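You operate a simulated robot arm through the tools that you are given. There is no shell and no other tool. Be economical: measure what you need, move in short steps, check, and stop when the job is done.

The job below is to be done with a simulated two-armed robot. You get a single attempt, and the scene is never put back.

TASK
Strip the stand leg: slacken the green lever, hang the spring up, draw the clip, park the pivot peg.
Fine: the spring on its holder's free pegs, the peg in the free peg stand.

It is judged by the outcome, as a careful person would: the job done as asked, and still so three seconds after it is handed in. It fails if anything else is knocked over, pushed out of place, dropped, spilled or broken.

THE ROBOT
Two 7-joint arms with four-finger grippers on one trunk, on a base that drives. Base frame: it is fixed to the floor where the robot stands at the start and does not move with it; the origin is under the middle of the robot, x ahead of it, y to its left, z up; the surface under the hand at the start is at about z = 0.62. Units: m, rad, N and s.
The left shoulder is at the start at [0.04, 0.181, 1.105], the right one opposite. With the tool pointing down near the work surface each hand reaches from about 0.1 to 0.8 m from the robot's upright axis, wherever it stands, measured 20 degrees to its own side. Places, roughly: blue pin [0.4, 0.2, 0.7]; corner peg stand on the low cart [0.3, -0.2, 0.6]; green lever [0.6, 0, 0.7]; green pin [0.5, 0.4, 0.7]; orange clamp lever [0.9, 0.1, 0.7]; spring holder on the low cart [0.6, -0.2, 0.7]; stand leg [0.5, -0.1, 0.7]; yellow clip [0.5, 0.1, 0.7]. Payload 3.67 kg a hand.
Tool frame (each hand has its own): the origin (TCP) lies between the finger pads and is the grasp point; the fingertips stand 0.028 m ahead of it; z points along the fingers, y is the line along which they close. The gripper opens to 0.112 m. The gripper's body begins 0.073 m behind the TCP.
Orientation is that of the tool frame in the base frame, as a unit quaternion [w, x, y, z]. With the fingers straight down and closing along the base's y, the tool's x points along the base's -x, its y along +y and its z along -z.

THE INTERFACE
- The arms move only by the tool jog_arm. It takes "left_rows", "right_rows" or both (then of equal length, played together; a hand with none holds still); each is a list of rows, each a list of 7 numbers: the shift along the tool's x, y, z in m, then the turn, a rotation vector about the tool's x, y, z in rad, then the gripper command, from -1 (fully open) to 1 (shut), values between in proportion. In form: [[dx, dy, dz, ax, ay, az, claw], ...]. A call has 1 to 12 rows; each row is the pose to reach, as a shift and turn from the pose commanded when the call began, along the tool's axes at that moment. Rows are played at 5 a second. More than 0.05 m and 0.15 rad between two rows, or a gripper value outside its range, and nothing of the call is played. A pose out of reach is approached as far as the arm can. The call stops where the force on the tool passes 60 N (or 10 N more than at its start, if that is more) or the arm is blocked; 0.2 s more then pass. Each finger halts on what it meets, pressing with about 34 N; the grip force reading is that of the motor and also rises with nothing between the fingers. The clock runs only during rows and for 0.2 s after the last one: add rows that repeat a pose to give the fingers time. It gives the time, the measured TCP pose, the force on the tool (base axes), the opening and the grip force at its end, in the units of the frame above (readings bear some noise), with the torque about the TCP (base axes, N m) and any sound that the robot's microphone picked up, and new pictures: "views" is both (left out), scene, wrist or none (wrist: the cameras of the hands that moved).
- Cameras (640 x 400 px; columns grow to the right, rows downward): "scene" is now at [0.0992, -0.0138, 1.3277]; the picture's right is [-0.16, -0.99, 0.00], its down [-0.72, 0.12, -0.69] and it looks along [0.68, -0.11, -0.73] (base axes); focal length 288 px, centre (320, 200). "left" rides on the left gripper at [0.06, 0.018, -0.104] in its tool frame; the picture's right is [-0.29, 0.96, 0.00], its down [-0.80, -0.24, -0.55] and it looks along [-0.53, -0.16, 0.83] (tool axes); focal length 234 px, centre (320, 200). "right" rides on the right gripper at [0.06, -0.018, -0.104] in its tool frame; the picture's right is [0.29, 0.96, 0.00], its down [-0.80, 0.24, -0.55] and it looks along [-0.53, 0.16, 0.83] (tool axes); focal length 234 px, centre (320, 200). There is no depth. A picture from a camera that has moved, and an enlarged one, comes with that camera's place and axes in the base frame and with its lens. The place of the scene camera against the robot may be out by one fixed shift of up to 0.018 m in any direction.
- move_column(by): slides the trunk up (or, below 0, down) by that many m; the arms and the scene camera ride with it, the base frame stays. It gives what a move gives, with no picture.
- base_move(legs): drives the robot by 1 to 6 legs, each [ahead, left, turn to the left] in m, m and rad, along the robot's own axes; the way and the turn of a leg run together, so that a leg with both is an arc; at most 1.5 m and 3.142 rad a leg. The arms and the cameras ride along, it lands a little off, and it stops where it bumps. It gives what a move gives, and a new picture of the scene camera.
- pan_tilt(pan, tilt): turns the head with the scene camera to pan (to the left, within 1.501 rad either way) and tilt (down, from -0.506 to 1.204), counted from straight ahead of the robot. It gives what a move gives, and a new picture of the scene camera.
- close_up(camera, box): a new picture of the part [left, top, right, bottom] of that camera's present view, enlarged. The clock stands still meanwhile.
- sign_off(): hands the job in; it is judged then, once.

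Go step by step. Nothing tells you exact positions but the pictures and the camera data: compare them with the known pose of the tool, close in by small moves and look again before you grip or let go. The budget is 120 turns and 260 pictures, counting those below and the enlarged ones. Unless the task says otherwise, let go and move clear before handing in, and close with one line.

The tools are called as a command line: name --argument value ..., lists and objects as JSON in quotes. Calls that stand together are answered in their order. jog_arm: Moves the arms, as the interface text tells. Its arguments: {"type":"object","properties":{"left_rows":{"type":"array","items":{"type":"array","items":{"type":"number"}}},"right_rows":{"type":"array","items":{"type":"array","items":{"type":"number"}}},"views":{"type":"string","enum":["both","scene","wrist","none"]}},"required":[]} The other tools are called the same way: move_column (by) slides the trunk up or down; base_move (legs) drives the base; pan_tilt (pan, tilt) turns the head that bears the scene camera; close_up (camera, box) takes an enlarged picture of a part of a camera's view; sign_off () hands the job in.

At the start:

```text
time: 0.0
left_position: [0.5478, 0.2024, 1.0207]
left_tool_rot: [-0.001, 0.0, 1.0, 0.001]
left_ft_force: [0.8, 0.3, -0.5]
left_ft_torque: [-0.02, 0.01, 0.02]
left_width: 0.1123
left_finger_force: 0.1
right_position: [0.52, -0.2704, 1.0086]
right_tool_rot: [0.0, 0.0, 1.0, 0.0]
right_ft_force: [0.3, 0.2, -0.2]
right_ft_torque: [-0.01, -0.01, 0.02]
right_width: 0.1121
right_finger_force: 0.0
trunk travel left (down, up): [-0.225, 0.289]
robot x, y, heading: [0.0002, 0.0009, -0.001]
head pan, tilt: [-0.161, 0.815]
```

scene: 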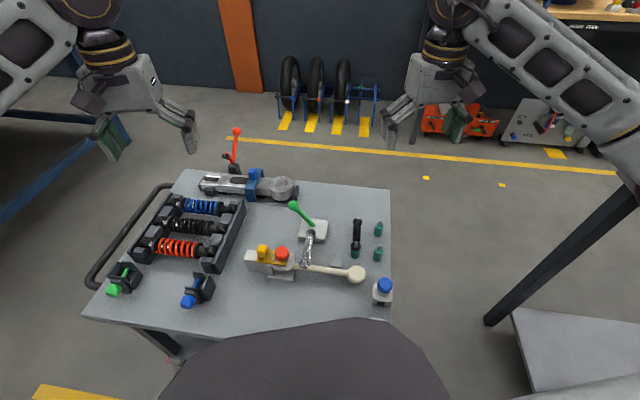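
right: 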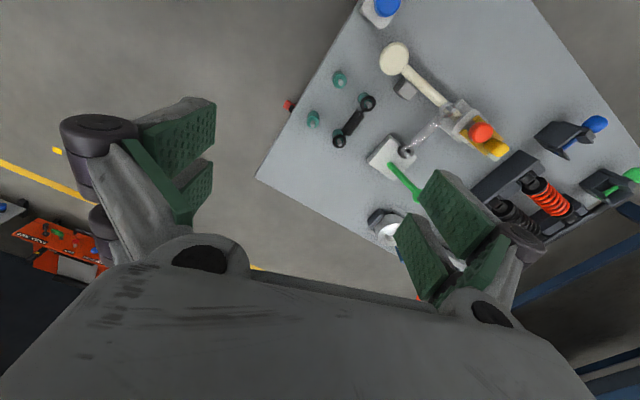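
left: 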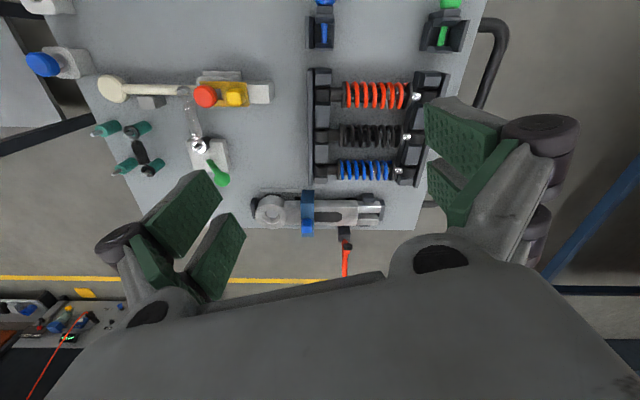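

I see a cart with the stand leg (cream lever with ball), a spring, a green lever, a yellow clip and a red peg, plus holders. I'll enlarge the key areas first.

close_up --camera "scene" --box '[230, 190, 410, 310]'

close_up --camera "left" --box '[20, 30, 290, 200]'

close_up --camera "right" --box '[280, 0, 540, 220]'

```text
3.33 times, centred on (320, 250) of scene
camera zoom: at [0.0992, -0.0138, 1.3277], right [-0.16, -0.99, 0.0], down [-0.72, 0.12, -0.69], along [0.68, -0.11, -0.73], focal length 960 px, centre (320, 33)
```

zoom: 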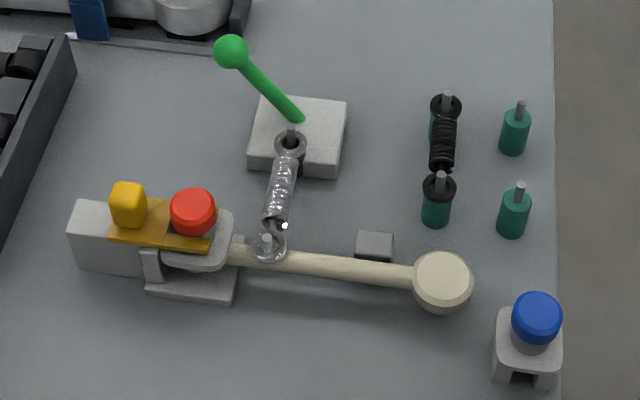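

```text
2.35 times, centred on (155, 115) of left
camera zoom: at [0.4878, 0.2206, 1.1241], right [0.29, 0.96, 0.0], down [0.8, -0.24, 0.55], along [0.53, -0.16, -0.83], focal length 551 px, centre (708, 400)
```

zoom: 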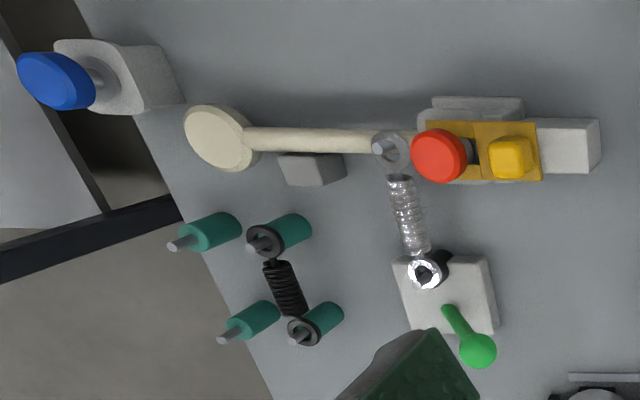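

```text
1.82 times, centred on (410, 110) of right
camera zoom: at [0.4608, -0.2879, 1.113], right [-0.29, 0.96, 0.0], down [0.8, 0.24, 0.55], along [0.53, 0.16, -0.83], focal length 426 px, centre (156, 364)
```

zoom: 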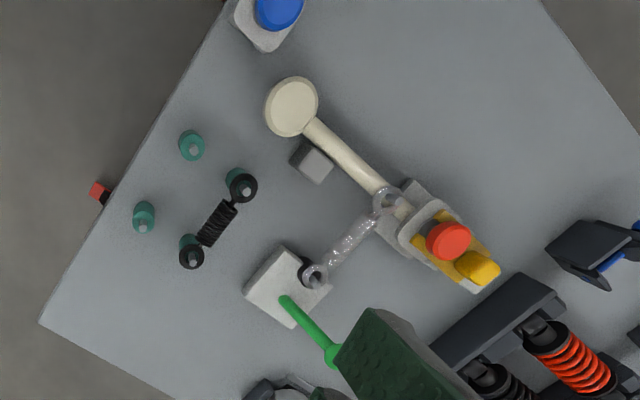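

The corner stand seems to hold a blue-headed peg, so the free stand may be somewhere else. I'll look around with the head.

pan_tilt --pan -0.8 --tilt 0.8

pan_tilt --pan 0.8 --tilt 0.8

pan_tilt --pan 0.0 --tilt 1.1

```text
time: 1.0
left_position: [0.5473, 0.2029, 1.0217]
left_tool_rot: [0.0, -0.001, 1.0, -0.001]
left_ft_force: [0.5, 0.5, -0.2]
left_ft_torque: [0.0, 0.01, 0.01]
left_width: 0.112
left_finger_force: 0.0
right_position: [0.5208, -0.2705, 1.0074]
right_tool_rot: [0.0, 0.0, 1.0, 0.001]
right_ft_force: [0.6, -0.1, -0.1]
right_ft_torque: [-0.03, 0.0, 0.03]
right_width: 0.1118
right_finger_force: 0.1
trunk travel left (down, up): [-0.225, 0.289]
robot x, y, heading: [-0.0019, 0.0016, 0.001]
head pan, tilt: [-0.799, 0.799]
camera scene: at [0.0766, -0.0588, 1.3289], right [-0.72, -0.7, 0.0], down [-0.5, 0.51, -0.7], along [0.49, -0.5, -0.72], focal length 288 px, centre (320, 200)
```

scene: 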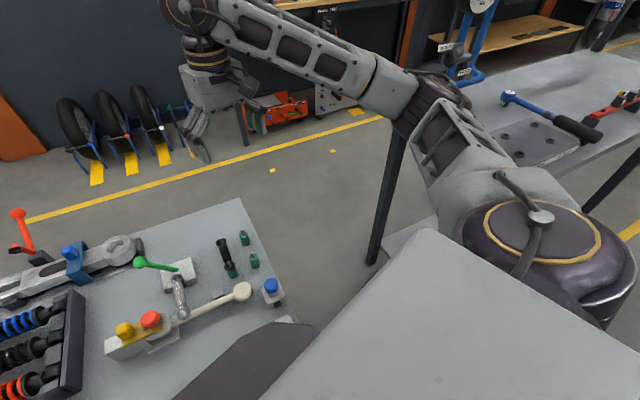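

```text
time: 2.7
left_position: [0.5487, 0.203, 1.02]
left_tool_rot: [-0.001, -0.001, 1.0, 0.0]
left_ft_force: [-0.2, 0.0, 0.1]
left_ft_torque: [-0.01, -0.03, 0.02]
left_width: 0.1121
left_finger_force: 0.0
right_position: [0.5202, -0.27, 1.0091]
right_tool_rot: [0.0, 0.001, 1.0, 0.0]
right_ft_force: [-0.4, -1.1, 0.5]
right_ft_torque: [0.02, 0.03, 0.02]
right_width: 0.1119
right_finger_force: 0.0
trunk travel left (down, up): [-0.225, 0.289]
robot x, y, heading: [-0.0003, -0.0001, 0.002]
head pan, tilt: [0.799, 0.799]
camera scene: at [0.0766, 0.0568, 1.3289], right [0.72, -0.7, 0.0], down [-0.5, -0.51, -0.7], along [0.49, 0.5, -0.72], focal length 288 px, centre (320, 200)
```

scene: 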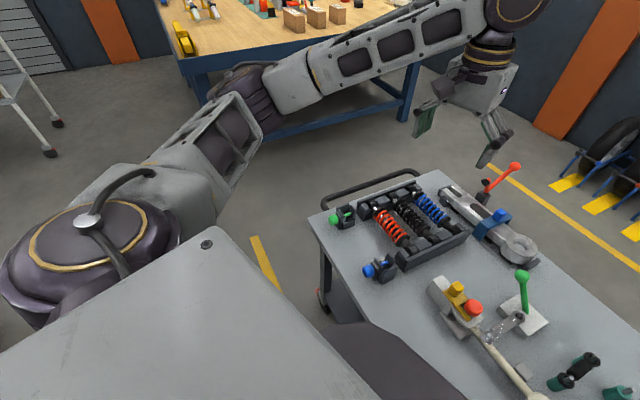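

```text
time: 3.8
left_position: [0.5487, 0.2029, 1.0217]
left_tool_rot: [-0.001, -0.001, 1.0, 0.001]
left_ft_force: [-0.1, -0.7, 0.0]
left_ft_torque: [-0.02, 0.01, 0.0]
left_width: 0.1121
left_finger_force: 0.0
right_position: [0.5209, -0.27, 1.0087]
right_tool_rot: [0.0, 0.0, 1.0, 0.001]
right_ft_force: [-0.1, 0.4, 0.4]
right_ft_torque: [0.03, -0.03, 0.0]
right_width: 0.112
right_finger_force: 0.0
trunk travel left (down, up): [-0.225, 0.289]
robot x, y, heading: [0.0033, -0.0012, -0.004]
head pan, tilt: [0.0, 1.1]
camera scene: at [0.0835, -0.001, 1.3072], right [0.0, -1.0, 0.0], down [-0.89, 0.0, -0.45], along [0.45, 0.0, -0.89], focal length 288 px, centre (320, 200)
```

scene: 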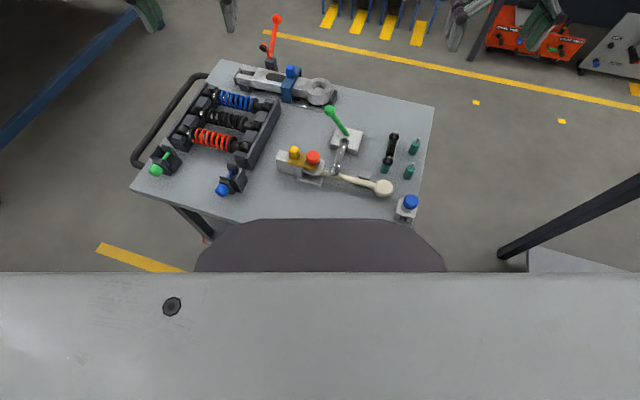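

I'll zoom in on the near-right corner and the two coloured pins.

close_up --camera "scene" --box '[360, 150, 450, 250]'

close_up --camera "scene" --box '[130, 130, 260, 215]'

close_up --camera "right" --box '[330, 0, 450, 75]'

close_up --camera "left" --box '[0, 0, 180, 110]'

```text
4.00 times, centred on (405, 200) of scene
camera zoom: at [0.0835, -0.001, 1.3072], right [0.0, -1.0, 0.0], down [-0.89, 0.0, -0.45], along [0.45, 0.0, -0.89], focal length 1152 px, centre (-20, 200)
```

zoom: 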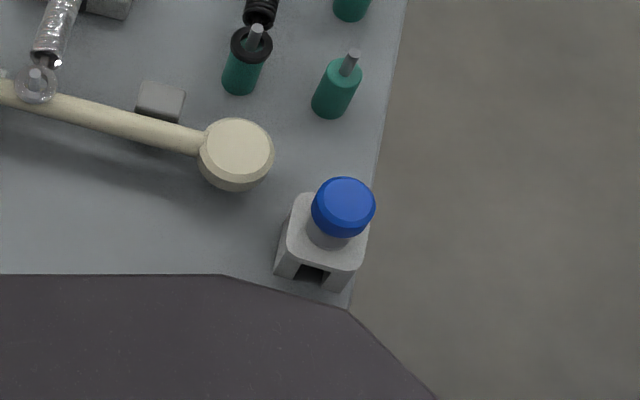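

```text
4.71 times, centred on (195, 172) of scene
camera zoom: at [0.0835, -0.001, 1.3072], right [0.0, -1.0, 0.0], down [-0.89, 0.0, -0.45], along [0.45, 0.0, -0.89], focal length 1356 px, centre (908, 329)
```

zoom: 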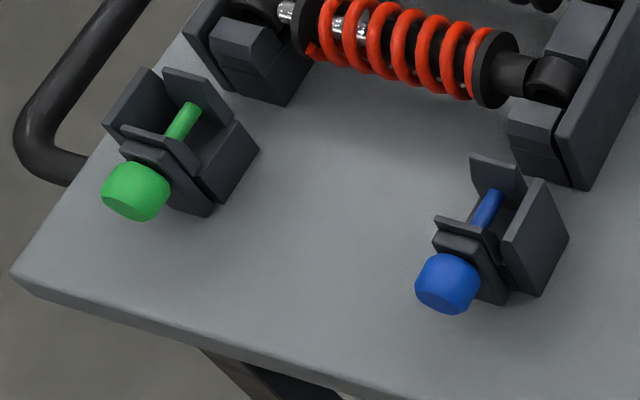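

```text
5.33 times, centred on (390, 38) of right
camera zoom: at [0.4608, -0.2879, 1.113], right [-0.29, 0.96, 0.0], down [0.8, 0.24, 0.55], along [0.53, 0.16, -0.83], focal length 1249 px, centre (-53, 1067)
```

zoom: 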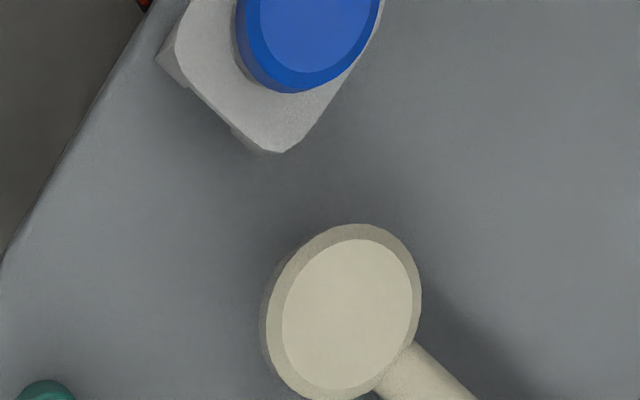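

```text
3.56 times, centred on (90, 55) of left
camera zoom: at [0.4878, 0.2206, 1.1241], right [0.29, 0.96, 0.0], down [0.8, -0.24, 0.55], along [0.53, -0.16, -0.83], focal length 833 px, centre (1138, 716)
```

zoom: 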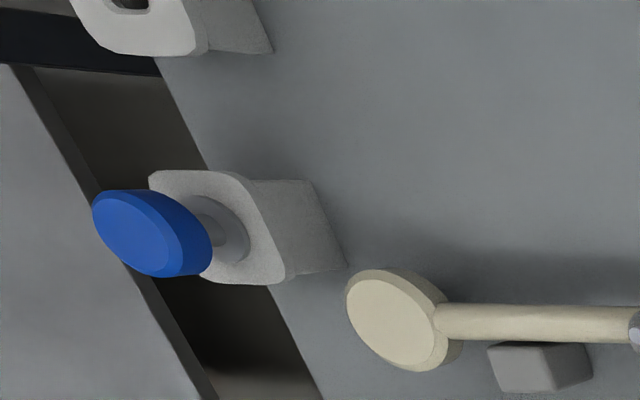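

The free stand is visible in the left wrist view: an empty hole at the near corner, closer to the robot. Next I'll look closely at the leg assembly, and move the right hand back to see the free stand and the assembly from another side.

close_up --camera "scene" --box '[265, 95, 435, 205]'

jog_arm --right_rows '[[0.05, 0, 0, 0, 0, 0, -1], [0.1, 0, 0.0, 0, 0, 0, -1], [0.15, 0, 0.0, 0, 0, 0, -1], [0.2, 0, 0.0, 0, 0, 0, -1], [0.22, 0, 0.0, 0, 0, 0, -1]]' --views "wrist"

```text
3.64 times, centred on (350, 150) of scene
camera zoom: at [0.0835, -0.001, 1.3072], right [0.0, -1.0, 0.0], down [-0.89, 0.0, -0.45], along [0.45, 0.0, -0.89], focal length 1047 px, centre (211, 382)
```

zoom: 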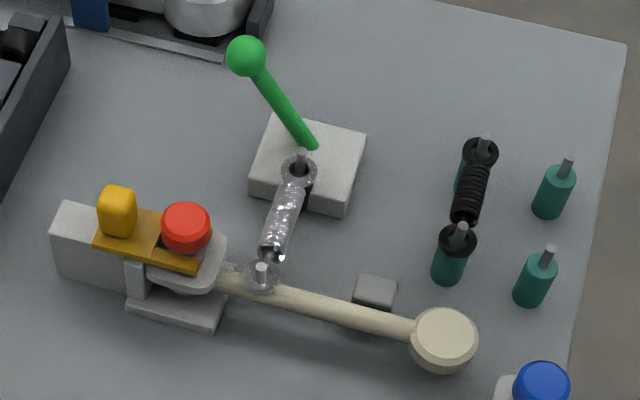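

```text
time: 5.0
left_position: [0.5497, 0.2031, 1.0211]
left_tool_rot: [-0.001, -0.001, 1.0, 0.0]
left_ft_force: [0.8, 0.5, -0.6]
left_ft_torque: [-0.02, 0.01, 0.0]
left_width: 0.1119
left_finger_force: 0.1
right_position: [0.3085, -0.2703, 1.0129]
right_tool_rot: [0.0, -0.001, 1.0, 0.0]
right_ft_force: [1.2, -0.2, 1.1]
right_ft_torque: [-0.03, 0.01, -0.03]
right_width: 0.112
right_finger_force: 0.1
right hand out of reach, approached as far as the arm can: row 5
trunk travel left (down, up): [-0.225, 0.289]
robot x, y, heading: [-0.0027, -0.0, 0.0]
head pan, tilt: [0.0, 1.1]
camera right: at [0.249, -0.2884, 1.1174], right [-0.29, 0.96, 0.0], down [0.8, 0.24, 0.55], along [0.53, 0.16, -0.83], focal length 234 px, centre (320, 200)
```

right: 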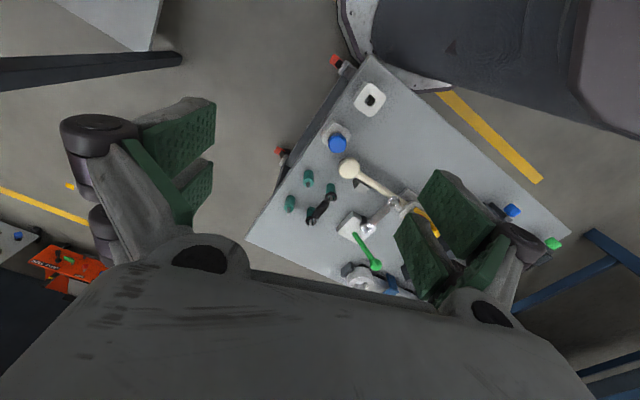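

The free stand is at about [0.30, -0.18]. I'll back the robot up 0.1 m for room, then bring the left wrist camera over the lever.

base_move --legs '[[-0.1, 0, 0]]'

jog_arm --left_rows '[[-0.01, -0.04, 0.03, 0, 0, 0, -1], [-0.02, -0.08, 0.06, 0, 0, 0, -1], [-0.03, -0.12, 0.09, 0, 0, 0, -1], [-0.04, -0.16, 0.1, 0, 0, 0, -1]]' --views "wrist"

close_up --camera "left" --box '[200, 0, 440, 150]'

```text
time: 6.2
left_position: [0.4473, 0.2016, 1.0218]
left_tool_rot: [-0.001, -0.001, 1.0, 0.0]
left_ft_force: [-0.7, -0.6, 0.7]
left_ft_torque: [0.0, -0.04, 0.01]
left_width: 0.1122
left_finger_force: 0.1
right_position: [0.2063, -0.2706, 1.0135]
right_tool_rot: [0.0, 0.0, 1.0, 0.0]
right_ft_force: [-1.2, -0.5, -0.1]
right_ft_torque: [0.03, -0.05, 0.02]
right_width: 0.112
right_finger_force: 0.0
trunk travel left (down, up): [-0.225, 0.289]
robot x, y, heading: [-0.0979, 0.0024, -0.001]
head pan, tilt: [0.0, 1.1]
camera scene: at [-0.0182, -0.001, 1.3073], right [0.0, -1.0, 0.0], down [-0.89, 0.0, -0.45], along [0.45, 0.0, -0.89], focal length 288 px, centre (320, 200)
```

scene: 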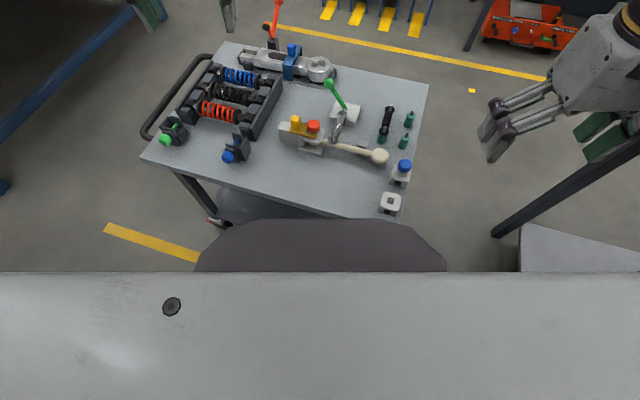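

```text
refused: row 1 steps farther than a row can; nothing moved
```

```text
2.67 times, centred on (320, 75) of left
camera zoom: at [0.3863, 0.2206, 1.1245], right [0.29, 0.96, 0.0], down [0.8, -0.24, 0.55], along [0.53, -0.16, -0.83], focal length 624 px, centre (320, 533)
```

zoom: 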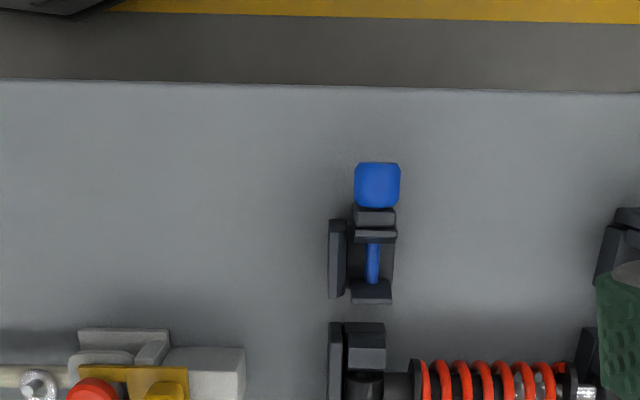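

The limit per row is on the total step, so I'll use smaller steps.

jog_arm --left_rows '[[-0.005, -0.032, 0.02, 0, 0, 0, -1], [-0.01, -0.064, 0.04, 0, 0, 0, -1], [-0.02, -0.096, 0.06, 0, 0, 0, -1], [-0.03, -0.128, 0.08, 0, 0, 0, -1], [-0.035, -0.16, 0.1, 0, 0, 0, -1]]' --views "wrist"

close_up --camera "left" --box '[150, 60, 390, 210]'

```text
time: 7.4
left_position: [0.484, 0.0425, 0.9219]
left_tool_rot: [0.001, -0.001, 1.0, 0.001]
left_ft_force: [0.1, 0.0, -0.1]
left_ft_torque: [0.01, 0.03, -0.01]
left_width: 0.1119
left_finger_force: 0.0
right_position: [0.2084, -0.272, 1.0131]
right_tool_rot: [0.0, 0.0, 1.0, 0.0]
right_ft_force: [-0.3, -0.4, -0.4]
right_ft_torque: [0.01, 0.0, -0.01]
right_width: 0.112
right_finger_force: 0.1
trunk travel left (down, up): [-0.225, 0.289]
robot x, y, heading: [-0.0998, -0.0, -0.002]
head pan, tilt: [0.0, 1.1]
camera left: at [0.4228, 0.0596, 1.0244], right [0.29, 0.96, 0.0], down [0.8, -0.24, 0.55], along [0.53, -0.16, -0.83], focal length 234 px, centre (320, 200)
```

left: 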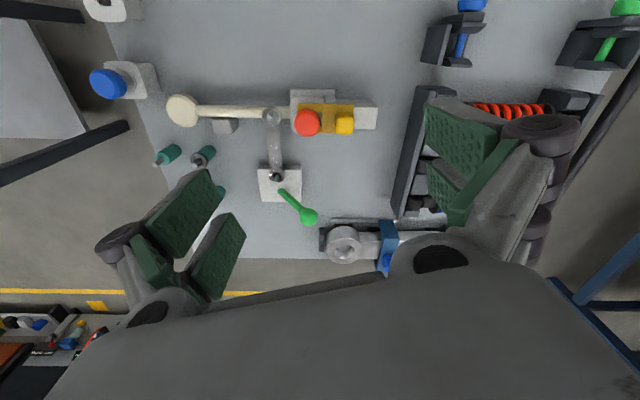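

```text
2.67 times, centred on (270, 135) of left
camera zoom: at [0.4228, 0.0596, 1.0244], right [0.29, 0.96, 0.0], down [0.8, -0.24, 0.55], along [0.53, -0.16, -0.83], focal length 624 px, centre (453, 373)
```

zoom: 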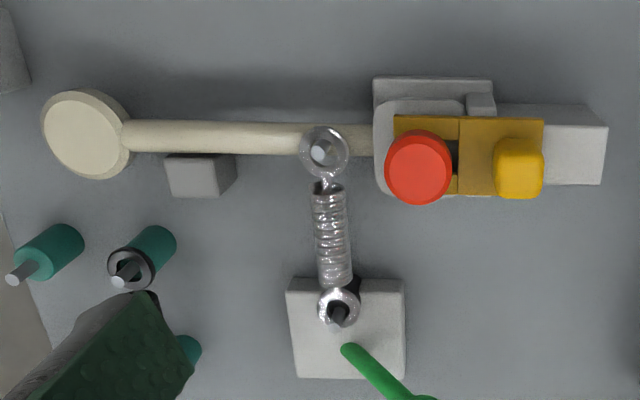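

Red peg head is at about [0.501, 0.018, 0.708] and the green ball at about [0.643, -0.028, 0.719]. I'll go lower for finer geometry.

jog_arm --left_rows '[[0, -0.03, 0.03, 0, 0, 0, -1], [0, -0.06, 0.06, 0, 0, 0, -1], [0.0, -0.07, 0.1, 0, 0, 0, -1]]' --views "wrist"

close_up --camera "left" --box '[230, 40, 470, 190]'

pan_tilt --pan -0.15 --tilt 0.8

close_up --camera "scene" --box '[250, 170, 410, 270]'

```text
time: 8.2
left_position: [0.4836, -0.0268, 0.8207]
left_tool_rot: [0.0, 0.0, 1.0, 0.001]
left_ft_force: [-0.4, -0.7, -0.4]
left_ft_torque: [0.01, 0.02, -0.02]
left_width: 0.1116
left_finger_force: 0.1
right_position: [0.2087, -0.2713, 1.0122]
right_tool_rot: [-0.001, 0.0, 1.0, 0.0]
right_ft_force: [0.6, 0.4, 0.0]
right_ft_torque: [0.0, 0.01, 0.0]
right_width: 0.1121
right_finger_force: 0.1
trunk travel left (down, up): [-0.225, 0.289]
robot x, y, heading: [-0.098, -0.003, 0.002]
head pan, tilt: [0.0, 1.1]
camera left: at [0.4232, -0.0088, 0.9236], right [0.29, 0.96, 0.0], down [0.8, -0.24, 0.55], along [0.53, -0.16, -0.83], focal length 234 px, centre (320, 200)
```

left: 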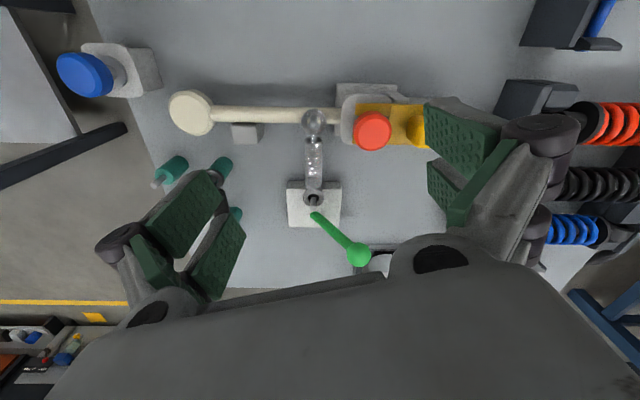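

```text
2.67 times, centred on (350, 115) of left
camera zoom: at [0.4232, -0.0088, 0.9236], right [0.29, 0.96, 0.0], down [0.8, -0.24, 0.55], along [0.53, -0.16, -0.83], focal length 624 px, centre (240, 427)
```

zoom: 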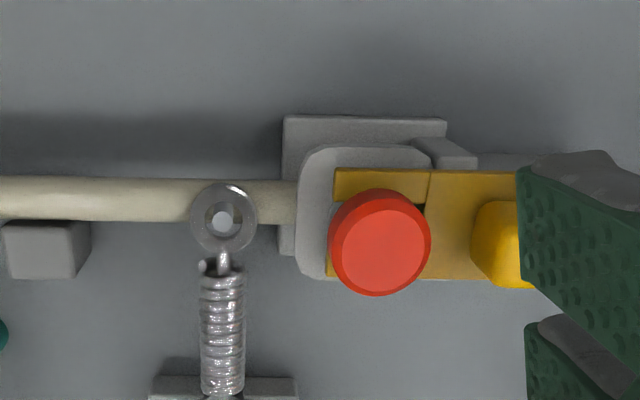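

```text
time: 9.0
left_position: [0.4833, -0.0272, 0.8216]
left_tool_rot: [0.0, 0.0, 1.0, -0.001]
left_ft_force: [-0.4, -0.1, 0.1]
left_ft_torque: [0.0, 0.02, -0.03]
left_width: 0.112
left_finger_force: 0.1
right_position: [0.2077, -0.2712, 1.0122]
right_tool_rot: [-0.001, 0.0, 1.0, 0.0]
right_ft_force: [0.2, -0.5, 0.3]
right_ft_torque: [0.03, 0.03, 0.01]
right_width: 0.112
right_finger_force: 0.1
trunk travel left (down, up): [-0.225, 0.289]
robot x, y, heading: [-0.1016, 0.0004, -0.002]
head pan, tilt: [-0.15, 0.799]
camera scene: at [-0.0006, -0.0131, 1.3289], right [-0.15, -0.99, 0.0], down [-0.71, 0.11, -0.7], along [0.69, -0.1, -0.72], focal length 288 px, centre (320, 200)
```

scene: 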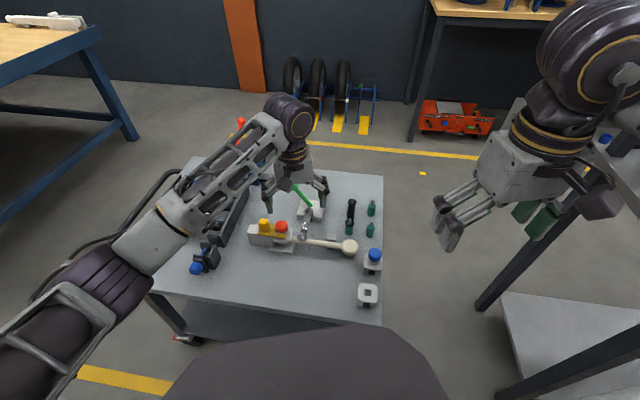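

```text
4.00 times, centred on (330, 220) of scene
camera zoom: at [-0.0006, -0.0131, 1.3289], right [-0.15, -0.99, 0.0], down [-0.71, 0.11, -0.7], along [0.69, -0.1, -0.72], focal length 1152 px, centre (280, 120)
```

zoom: 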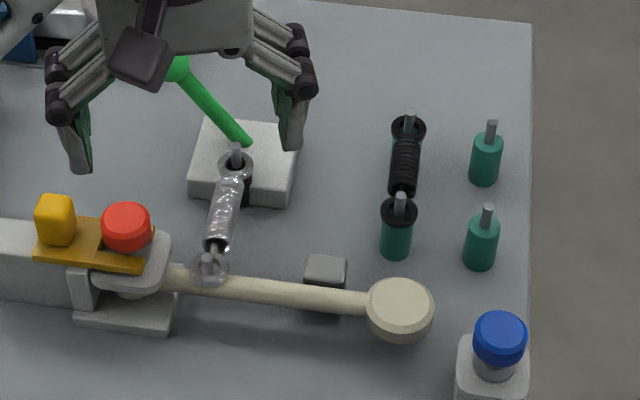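

close_up --camera "left" --box '[265, 150, 395, 280]'

jog_arm --left_rows '[[-0.04, -0.0, -0.01, 0, 0, 0, -1], [-0.08, -0.0, -0.02, 0, 0, 0, -1], [-0.1, 0, -0.03, 0, 0, 0, -1]]' --views "wrist"

close_up --camera "left" --box '[230, 40, 430, 165]'

```text
3.08 times, centred on (330, 215) of left
camera zoom: at [0.4227, -0.0088, 0.9241], right [0.29, 0.96, 0.0], down [0.8, -0.24, 0.55], along [0.53, -0.16, -0.83], focal length 720 px, centre (289, 154)
```

zoom: 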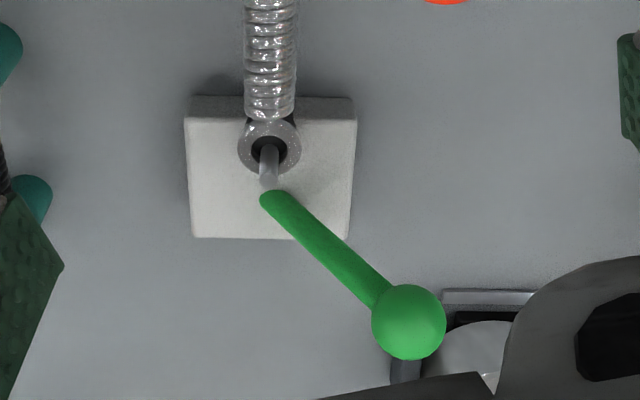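

```text
time: 9.8
left_position: [0.5832, -0.0267, 0.8499]
left_tool_rot: [-0.001, 0.0, 1.0, 0.0]
left_ft_force: [0.0, -0.2, 0.0]
left_ft_torque: [-0.03, 0.03, 0.0]
left_width: 0.1122
left_finger_force: 0.0
right_position: [0.2075, -0.2723, 1.0119]
right_tool_rot: [-0.002, 0.0, 1.0, 0.0]
right_ft_force: [-0.2, 0.5, 0.1]
right_ft_torque: [0.04, 0.0, -0.02]
right_width: 0.1118
right_finger_force: 0.0
trunk travel left (down, up): [-0.225, 0.289]
robot x, y, heading: [-0.0988, 0.0005, 0.001]
head pan, tilt: [-0.15, 0.799]
camera left: at [0.5232, -0.0084, 0.9534], right [0.29, 0.96, 0.0], down [0.8, -0.24, 0.55], along [0.53, -0.16, -0.83], focal length 234 px, centre (320, 200)
```

left: 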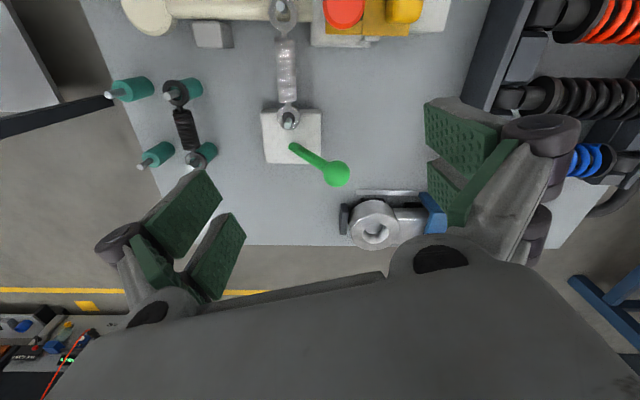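

```text
3.20 times, centred on (330, 102) of left
camera zoom: at [0.5232, -0.0084, 0.9534], right [0.29, 0.96, 0.0], down [0.8, -0.24, 0.55], along [0.53, -0.16, -0.83], focal length 749 px, centre (288, 512)
```

zoom: 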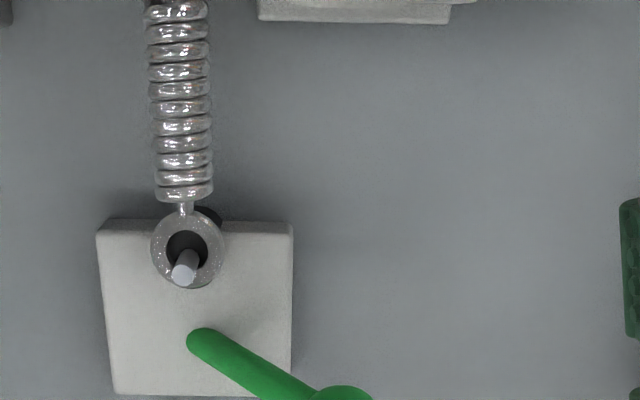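

I'll zoom hard on the lever base to understand its mechanism.

close_up --camera "scene" --box '[290, 175, 338, 240]'

close_up --camera "left" --box '[255, 90, 360, 190]'

close_up --camera "right" --box '[300, 60, 480, 200]'

```text
6.15 times, centred on (314, 208) of scene
camera zoom: at [-0.0006, -0.0135, 1.3289], right [-0.15, -0.99, 0.0], down [-0.71, 0.11, -0.7], along [0.69, -0.1, -0.72], focal length 1773 px, centre (357, 154)
```

zoom: 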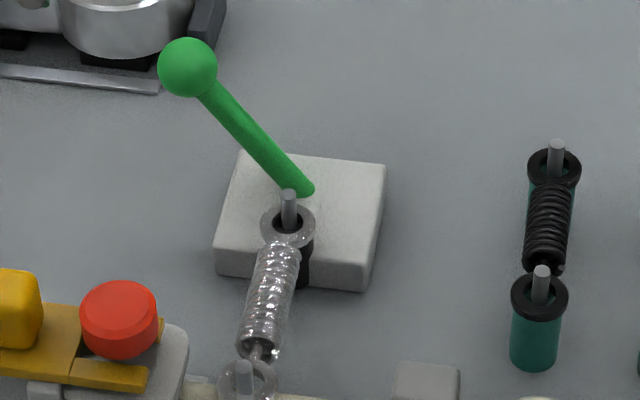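

```text
4.00 times, centred on (308, 140) of left
camera zoom: at [0.5232, -0.0084, 0.9534], right [0.29, 0.96, 0.0], down [0.8, -0.24, 0.55], along [0.53, -0.16, -0.83], focal length 937 px, centre (370, 440)
```

zoom: 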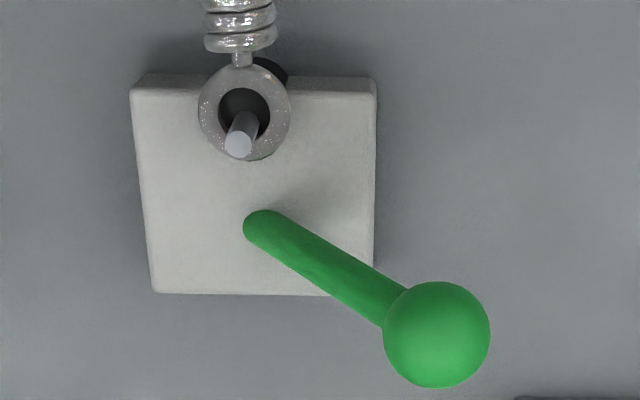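

```text
2.86 times, centred on (390, 130) of right
camera zoom: at [0.1482, -0.289, 1.1175], right [-0.29, 0.96, 0.0], down [0.8, 0.24, 0.55], along [0.53, 0.16, -0.83], focal length 669 px, centre (120, 400)
```

zoom: 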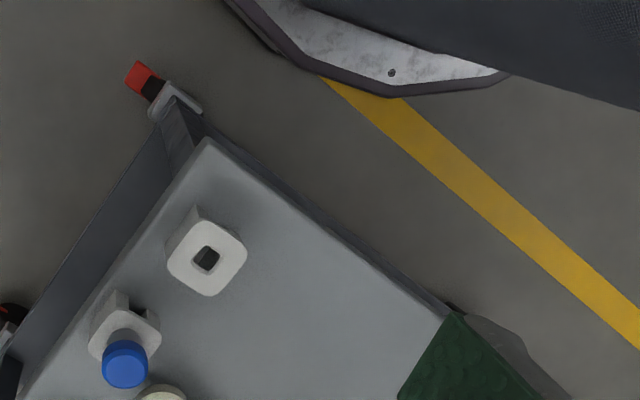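

Ball at about [0.643, -0.026, 0.721], radius about 14 mm. I'll turn the left hand so its fingers straddle the ball along the swing tangent, staying above it for now.

jog_arm --left_rows '[[-0.01, 0, 0, 0, 0, -0.15, -1], [-0.02, 0, 0, 0, 0, -0.3, -0.5], [-0.03, 0, 0, 0, 0, -0.45, 0], [-0.04, 0, 0, 0, 0, -0.6, 0.1], [-0.05, 0, 0, 0, 0, -0.75, 0.1], [-0.06, 0, 0, 0, 0, -0.9, 0.1], [-0.06, 0, 0, 0, 0, -1.05, 0.1], [-0.06, 0, 0, 0, 0, -1.2, 0.1], [-0.06, 0, 0, 0, 0, -1.2, 0.1]]'

```text
time: 11.8
left_position: [0.6373, -0.0248, 0.8509]
left_tool_rot: [0.0, -0.566, 0.824, 0.001]
left_ft_force: [-0.2, 0.5, 0.6]
left_ft_torque: [-0.01, 0.01, 0.0]
left_width: 0.0505
left_finger_force: 0.1
left hand out of reach, approached as far as the arm can: row 6, 7, 8, 9
right_position: [0.2078, -0.2706, 1.0126]
right_tool_rot: [-0.001, -0.001, 1.0, 0.0]
right_ft_force: [0.2, 0.0, -0.5]
right_ft_torque: [0.01, 0.0, -0.01]
right_width: 0.1121
right_finger_force: 0.1
trunk travel left (down, up): [-0.225, 0.289]
robot x, y, heading: [-0.0987, 0.0031, 0.002]
head pan, tilt: [-0.15, 0.799]
camera scene: at [-0.0005, -0.0132, 1.3289], right [-0.15, -0.99, 0.0], down [-0.71, 0.11, -0.7], along [0.69, -0.1, -0.72], focal length 288 px, centre (320, 200)
camera left: at [0.5982, -0.0746, 0.9543], right [-0.79, 0.61, 0.0], down [0.51, 0.66, 0.55], along [0.34, 0.44, -0.83], focal length 234 px, centre (320, 200)
```

scene: 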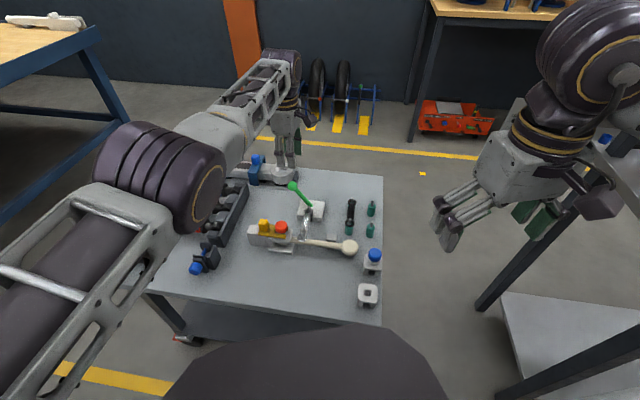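
left: 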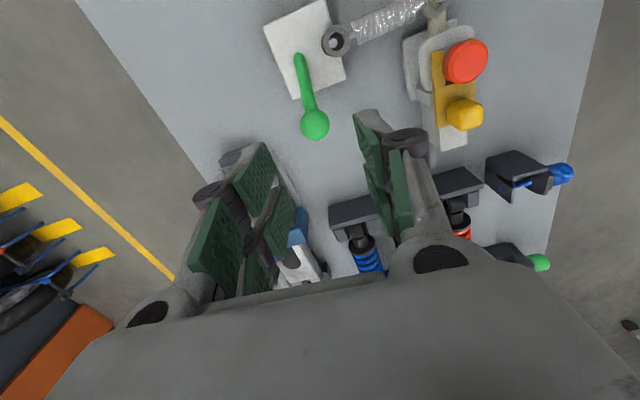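

Slightly out of reach; lowering the trunk will help both with height and reach.

move_column --by -0.07

jog_arm --left_rows '[[0, 0, 0, 0, 0, 0, 0.1]]'

close_up --camera "scene" --box '[260, 140, 340, 220]'

```text
time: 12.9
left_position: [0.6369, -0.0251, 0.7816]
left_tool_rot: [0.0, -0.565, 0.825, 0.0]
left_ft_force: [-0.2, -0.6, 0.5]
left_ft_torque: [0.01, -0.01, 0.01]
left_width: 0.0504
left_finger_force: 0.0
right_position: [0.2085, -0.2699, 0.9428]
right_tool_rot: [-0.001, 0.0, 1.0, -0.001]
right_ft_force: [-1.0, 0.0, 0.5]
right_ft_torque: [-0.03, 0.03, -0.04]
right_width: 0.112
right_finger_force: 0.0
trunk travel left (down, up): [-0.155, 0.359]
robot x, y, heading: [-0.1002, 0.0029, -0.001]
head pan, tilt: [-0.15, 0.799]
```

```text
time: 13.3
left_position: [0.6378, -0.0247, 0.7812]
left_tool_rot: [0.0, -0.565, 0.825, 0.0]
left_ft_force: [-0.1, -0.4, -0.1]
left_ft_torque: [0.01, 0.0, 0.03]
left_width: 0.0502
left_finger_force: 0.0
right_position: [0.2074, -0.2709, 0.9428]
right_tool_rot: [-0.001, 0.0, 1.0, -0.001]
right_ft_force: [0.4, 0.2, 0.3]
right_ft_torque: [0.04, 0.02, 0.01]
right_width: 0.1118
right_finger_force: 0.1
trunk travel left (down, up): [-0.155, 0.359]
robot x, y, heading: [-0.1013, 0.0025, -0.003]
head pan, tilt: [-0.15, 0.799]
camera scene: at [-0.0005, -0.0132, 1.2587], right [-0.15, -0.99, 0.0], down [-0.71, 0.11, -0.7], along [0.69, -0.1, -0.72], focal length 288 px, centre (320, 200)
camera left: at [0.5982, -0.0745, 0.8843], right [-0.79, 0.61, 0.0], down [0.51, 0.66, 0.55], along [0.34, 0.44, -0.83], focal length 234 px, centre (320, 200)
```

scene: 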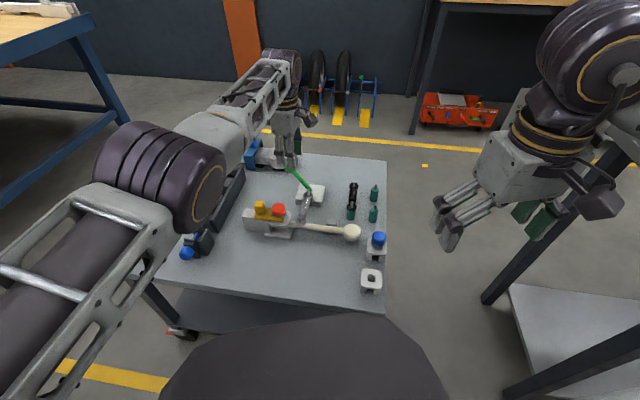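
left: 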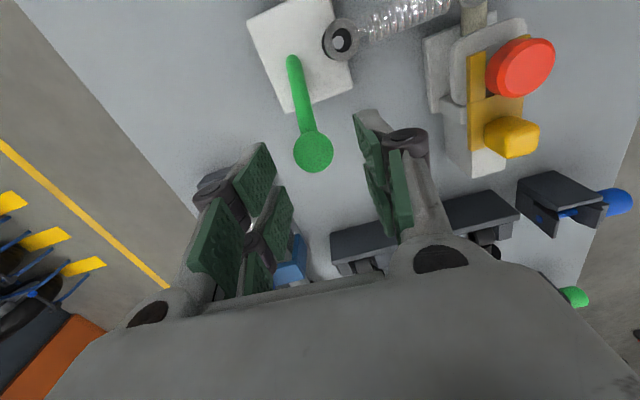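

```text
5.00 times, centred on (300, 180) of scene
camera zoom: at [-0.0005, -0.0132, 1.2587], right [-0.15, -0.99, 0.0], down [-0.71, 0.11, -0.7], along [0.69, -0.1, -0.72], focal length 1440 px, centre (420, 300)
```

zoom: 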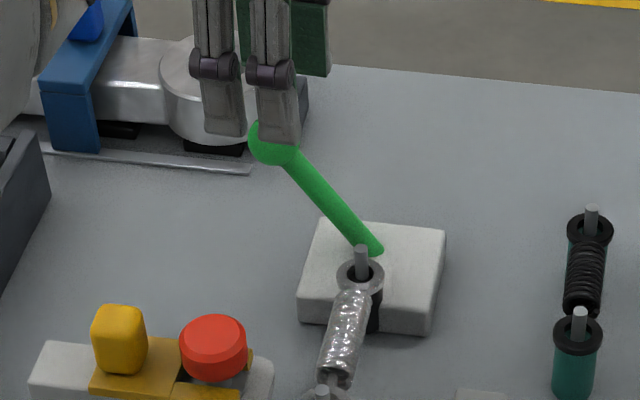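

Ball is centred between the fingers. I'll lower to straddle it.

jog_arm --left_rows '[[0, 0, 0.03, 0, 0, 0, 0.1], [0, 0, 0.058, 0, 0, 0, 0.1], [0, 0, 0.058, 0, 0, 0, 0.1]]'

```text
time: 14.1
left_position: [0.633, -0.0238, 0.7235]
left_tool_rot: [0.0, -0.564, 0.826, 0.0]
left_ft_force: [0.8, -0.6, 0.0]
left_ft_torque: [0.0, 0.03, 0.0]
left_width: 0.0503
left_finger_force: 0.1
left hand out of reach, approached as far as the arm can: row 2, 3
right_position: [0.2083, -0.2698, 0.9425]
right_tool_rot: [-0.001, 0.001, 1.0, 0.0]
right_ft_force: [-0.9, -1.2, 1.1]
right_ft_torque: [-0.02, -0.02, 0.01]
right_width: 0.1119
right_finger_force: 0.0
trunk travel left (down, up): [-0.155, 0.359]
robot x, y, heading: [-0.1036, 0.0019, -0.005]
head pan, tilt: [-0.15, 0.799]
camera scene: at [-0.0005, -0.0132, 1.2587], right [-0.15, -0.99, 0.0], down [-0.71, 0.11, -0.7], along [0.69, -0.1, -0.72], focal length 288 px, centre (320, 200)
camera left: at [0.5939, -0.0724, 0.8263], right [-0.79, 0.61, 0.0], down [0.51, 0.66, 0.55], along [0.34, 0.44, -0.83], focal length 234 px, centre (320, 200)
```

scene: 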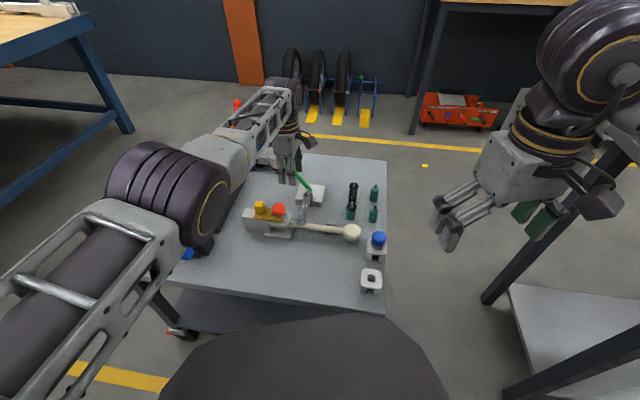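
left: 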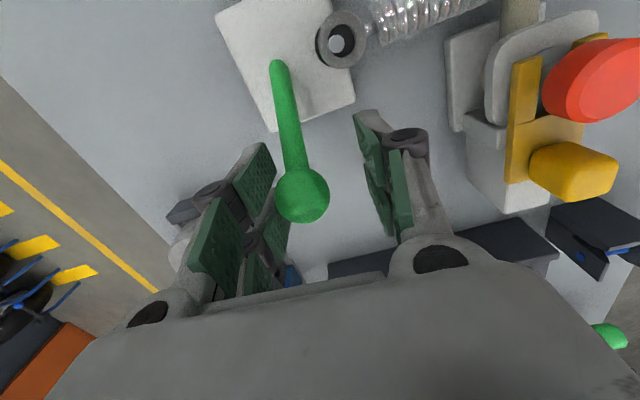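

The outer finger is next to the ball. I'll push gently toward -x (counter-clockwise) to probe the lever.

jog_arm --left_rows '[[0, 0.01, 0.058, 0, 0, 0, 0.1], [0, 0.02, 0.058, 0, 0, 0, 0.1], [0, 0.03, 0.058, 0, 0, 0, 0.1]]' --views "wrist"

```text
refused: row 1 steps farther than a row can; nothing moved
```

jog_arm --left_rows '[[0, 0.01, 0, 0, 0, 0, 0.1], [0, 0.02, 0, 0, 0, 0, 0.1], [0, 0.03, 0, 0, 0, 0, 0.1]]' --views "wrist"

```text
time: 14.9
left_position: [0.6315, -0.022, 0.7198]
left_tool_rot: [-0.001, -0.565, 0.825, 0.0]
left_ft_force: [2.9, -0.3, 1.2]
left_ft_torque: [0.0, -0.02, -0.02]
left_width: 0.052
left_finger_force: 1.4
left hand out of reach, approached as far as the arm can: row 1, 2, 3
right_position: [0.2076, -0.2704, 0.9418]
right_tool_rot: [0.0, 0.0, 1.0, 0.0]
right_ft_force: [0.9, 0.0, -0.8]
right_ft_torque: [-0.01, 0.0, -0.01]
right_width: 0.1119
right_finger_force: 0.0
trunk travel left (down, up): [-0.155, 0.359]
robot x, y, heading: [-0.104, -0.0036, -0.0]
head pan, tilt: [-0.15, 0.799]
camera left: at [0.5925, -0.0723, 0.8234], right [-0.79, 0.61, 0.0], down [0.51, 0.66, 0.55], along [0.34, 0.44, -0.83], focal length 234 px, centre (320, 200)
```

left: 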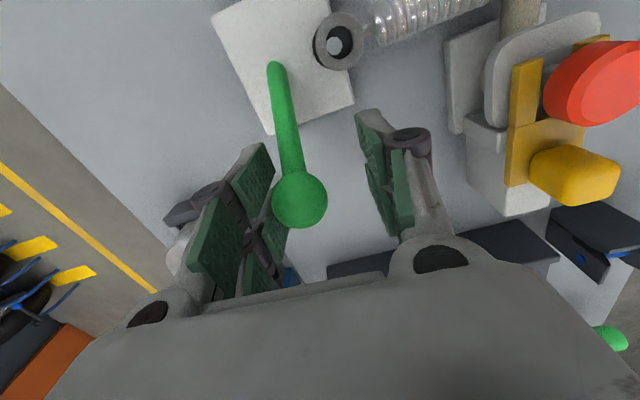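

Hand is at its reach limit. I'll lift clear, drive 0.08 m ahead and redo this in a comfortable reach.

jog_arm --left_rows '[[0, 0.0, -0.04, 0, 0, 0, 0.1], [0, 0.0, -0.08, 0, 0, 0, 0.1], [0, 0.0, -0.11, 0, 0, 0, 0.1], [0.0, 0.03, -0.13, 0, 0, 0, 0.1], [0.0, 0.06, -0.13, 0, 0, 0, 0.1]]' --views "none"

base_move --legs '[[0.08, 0, 0]]'

```text
time: 16.1
left_position: [0.6346, -0.024, 0.8534]
left_tool_rot: [-0.001, -0.565, 0.825, 0.001]
left_ft_force: [-0.7, 0.5, -0.9]
left_ft_torque: [-0.01, -0.02, 0.02]
left_width: 0.0504
left_finger_force: 0.0
left hand out of reach, approached as far as the arm can: row 1, 2, 3, 4, 5
right_position: [0.2096, -0.2701, 0.9426]
right_tool_rot: [0.0, -0.001, 1.0, 0.001]
right_ft_force: [0.9, 0.8, -0.8]
right_ft_torque: [0.0, 0.0, 0.02]
right_width: 0.1119
right_finger_force: 0.0
trunk travel left (down, up): [-0.155, 0.359]
robot x, y, heading: [-0.1017, 0.001, -0.004]
head pan, tilt: [-0.15, 0.799]
```

```text
time: 17.1
left_position: [0.7154, -0.0237, 0.8516]
left_tool_rot: [-0.001, -0.566, 0.825, 0.002]
left_ft_force: [-0.3, 0.4, -0.5]
left_ft_torque: [-0.03, 0.05, 0.01]
left_width: 0.0503
left_finger_force: 0.0
right_position: [0.2891, -0.2712, 0.9418]
right_tool_rot: [-0.001, 0.0, 1.0, 0.0]
right_ft_force: [-0.1, -0.5, -0.1]
right_ft_torque: [0.0, 0.05, 0.0]
right_width: 0.1119
right_finger_force: 0.0
trunk travel left (down, up): [-0.155, 0.359]
robot x, y, heading: [-0.0192, -0.0009, -0.004]
head pan, tilt: [-0.15, 0.799]
camera scene: at [0.0809, -0.0132, 1.2585], right [-0.15, -0.99, 0.0], down [-0.71, 0.11, -0.7], along [0.69, -0.1, -0.72], focal length 288 px, centre (320, 200)
```

scene: 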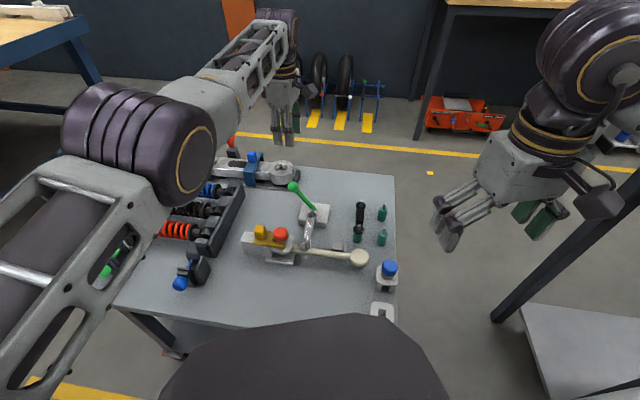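

jog_arm --left_rows '[[0, 0.0, 0, 0, 0, 0, 0.1], [0, 0.03, 0, 0, 0, 0, 0.1], [0, 0.06, 0, 0, 0, 0, 0.1]]' --views "wrist"

```text
time: 17.9
left_position: [0.7145, -0.0245, 0.853]
left_tool_rot: [0.0, -0.566, 0.825, 0.001]
left_ft_force: [-0.6, -0.2, 0.2]
left_ft_torque: [-0.02, 0.0, 0.02]
left_width: 0.0504
left_finger_force: 0.1
left hand out of reach, approached as far as the arm can: row 2, 3
right_position: [0.2874, -0.2707, 0.9428]
right_tool_rot: [0.0, 0.0, 1.0, 0.0]
right_ft_force: [0.3, 0.8, 0.5]
right_ft_torque: [0.0, -0.04, -0.01]
right_width: 0.112
right_finger_force: 0.2
trunk travel left (down, up): [-0.155, 0.359]
robot x, y, heading: [-0.0196, -0.003, -0.002]
head pan, tilt: [-0.15, 0.799]
camera left: at [0.6759, -0.0738, 0.9562], right [-0.79, 0.61, 0.0], down [0.51, 0.66, 0.55], along [0.34, 0.44, -0.83], focal length 234 px, centre (320, 200)
```

left: 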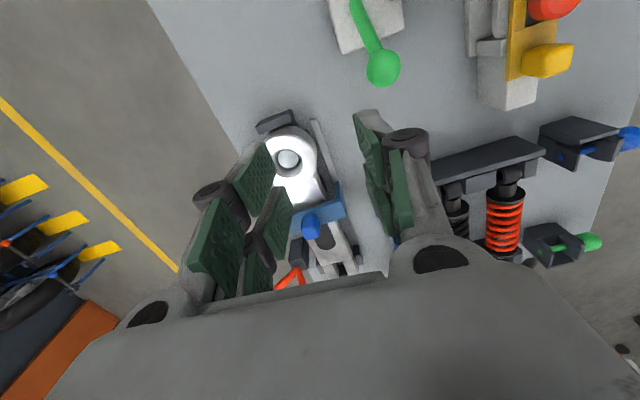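

The left wrist is at a joint limit in this twist. I'll untwist and instead push with closed fingers.

jog_arm --left_rows '[[0, 0.0, 0, 0, 0, 0.15, 0.1], [0, 0.0, 0, 0, 0, 0.3, 0.3], [0, 0, 0, 0, 0, 0.45, 0.6], [0, 0, 0, 0, 0, 0.6, 1], [0, 0, 0, 0, 0, 0.75, 1], [0, 0, 0, 0, 0, 0.9, 1], [0, 0, 0, 0, 0, 1.05, 1], [0, 0, 0, 0, 0, 1.2, 1]]' --views "wrist"

```text
time: 19.8
left_position: [0.7144, -0.0246, 0.8532]
left_tool_rot: [-0.003, 0.0, 1.0, 0.001]
left_ft_force: [0.5, -0.8, 0.6]
left_ft_torque: [0.04, -0.04, -0.04]
left_width: 0.0
left_finger_force: 34.4
right_position: [0.2866, -0.2699, 0.9426]
right_tool_rot: [-0.001, 0.0, 1.0, -0.001]
right_ft_force: [0.4, 1.1, -0.1]
right_ft_torque: [0.01, -0.03, -0.03]
right_width: 0.1119
right_finger_force: 0.2
trunk travel left (down, up): [-0.155, 0.359]
robot x, y, heading: [-0.0208, -0.0021, -0.003]
head pan, tilt: [-0.15, 0.799]
camera left: at [0.6544, -0.0065, 0.9568], right [0.29, 0.96, 0.0], down [0.8, -0.24, 0.55], along [0.53, -0.16, -0.84], focal length 234 px, centre (320, 200)
```

left: 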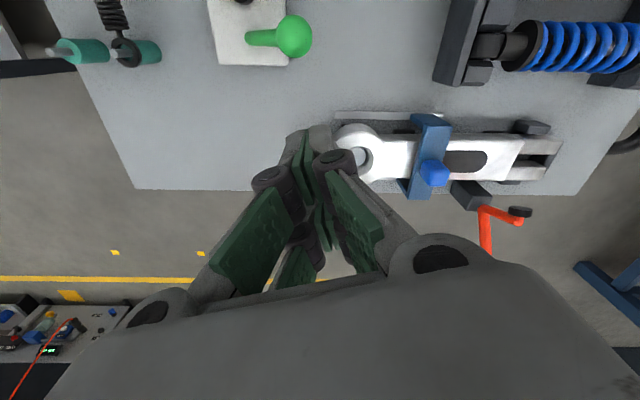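

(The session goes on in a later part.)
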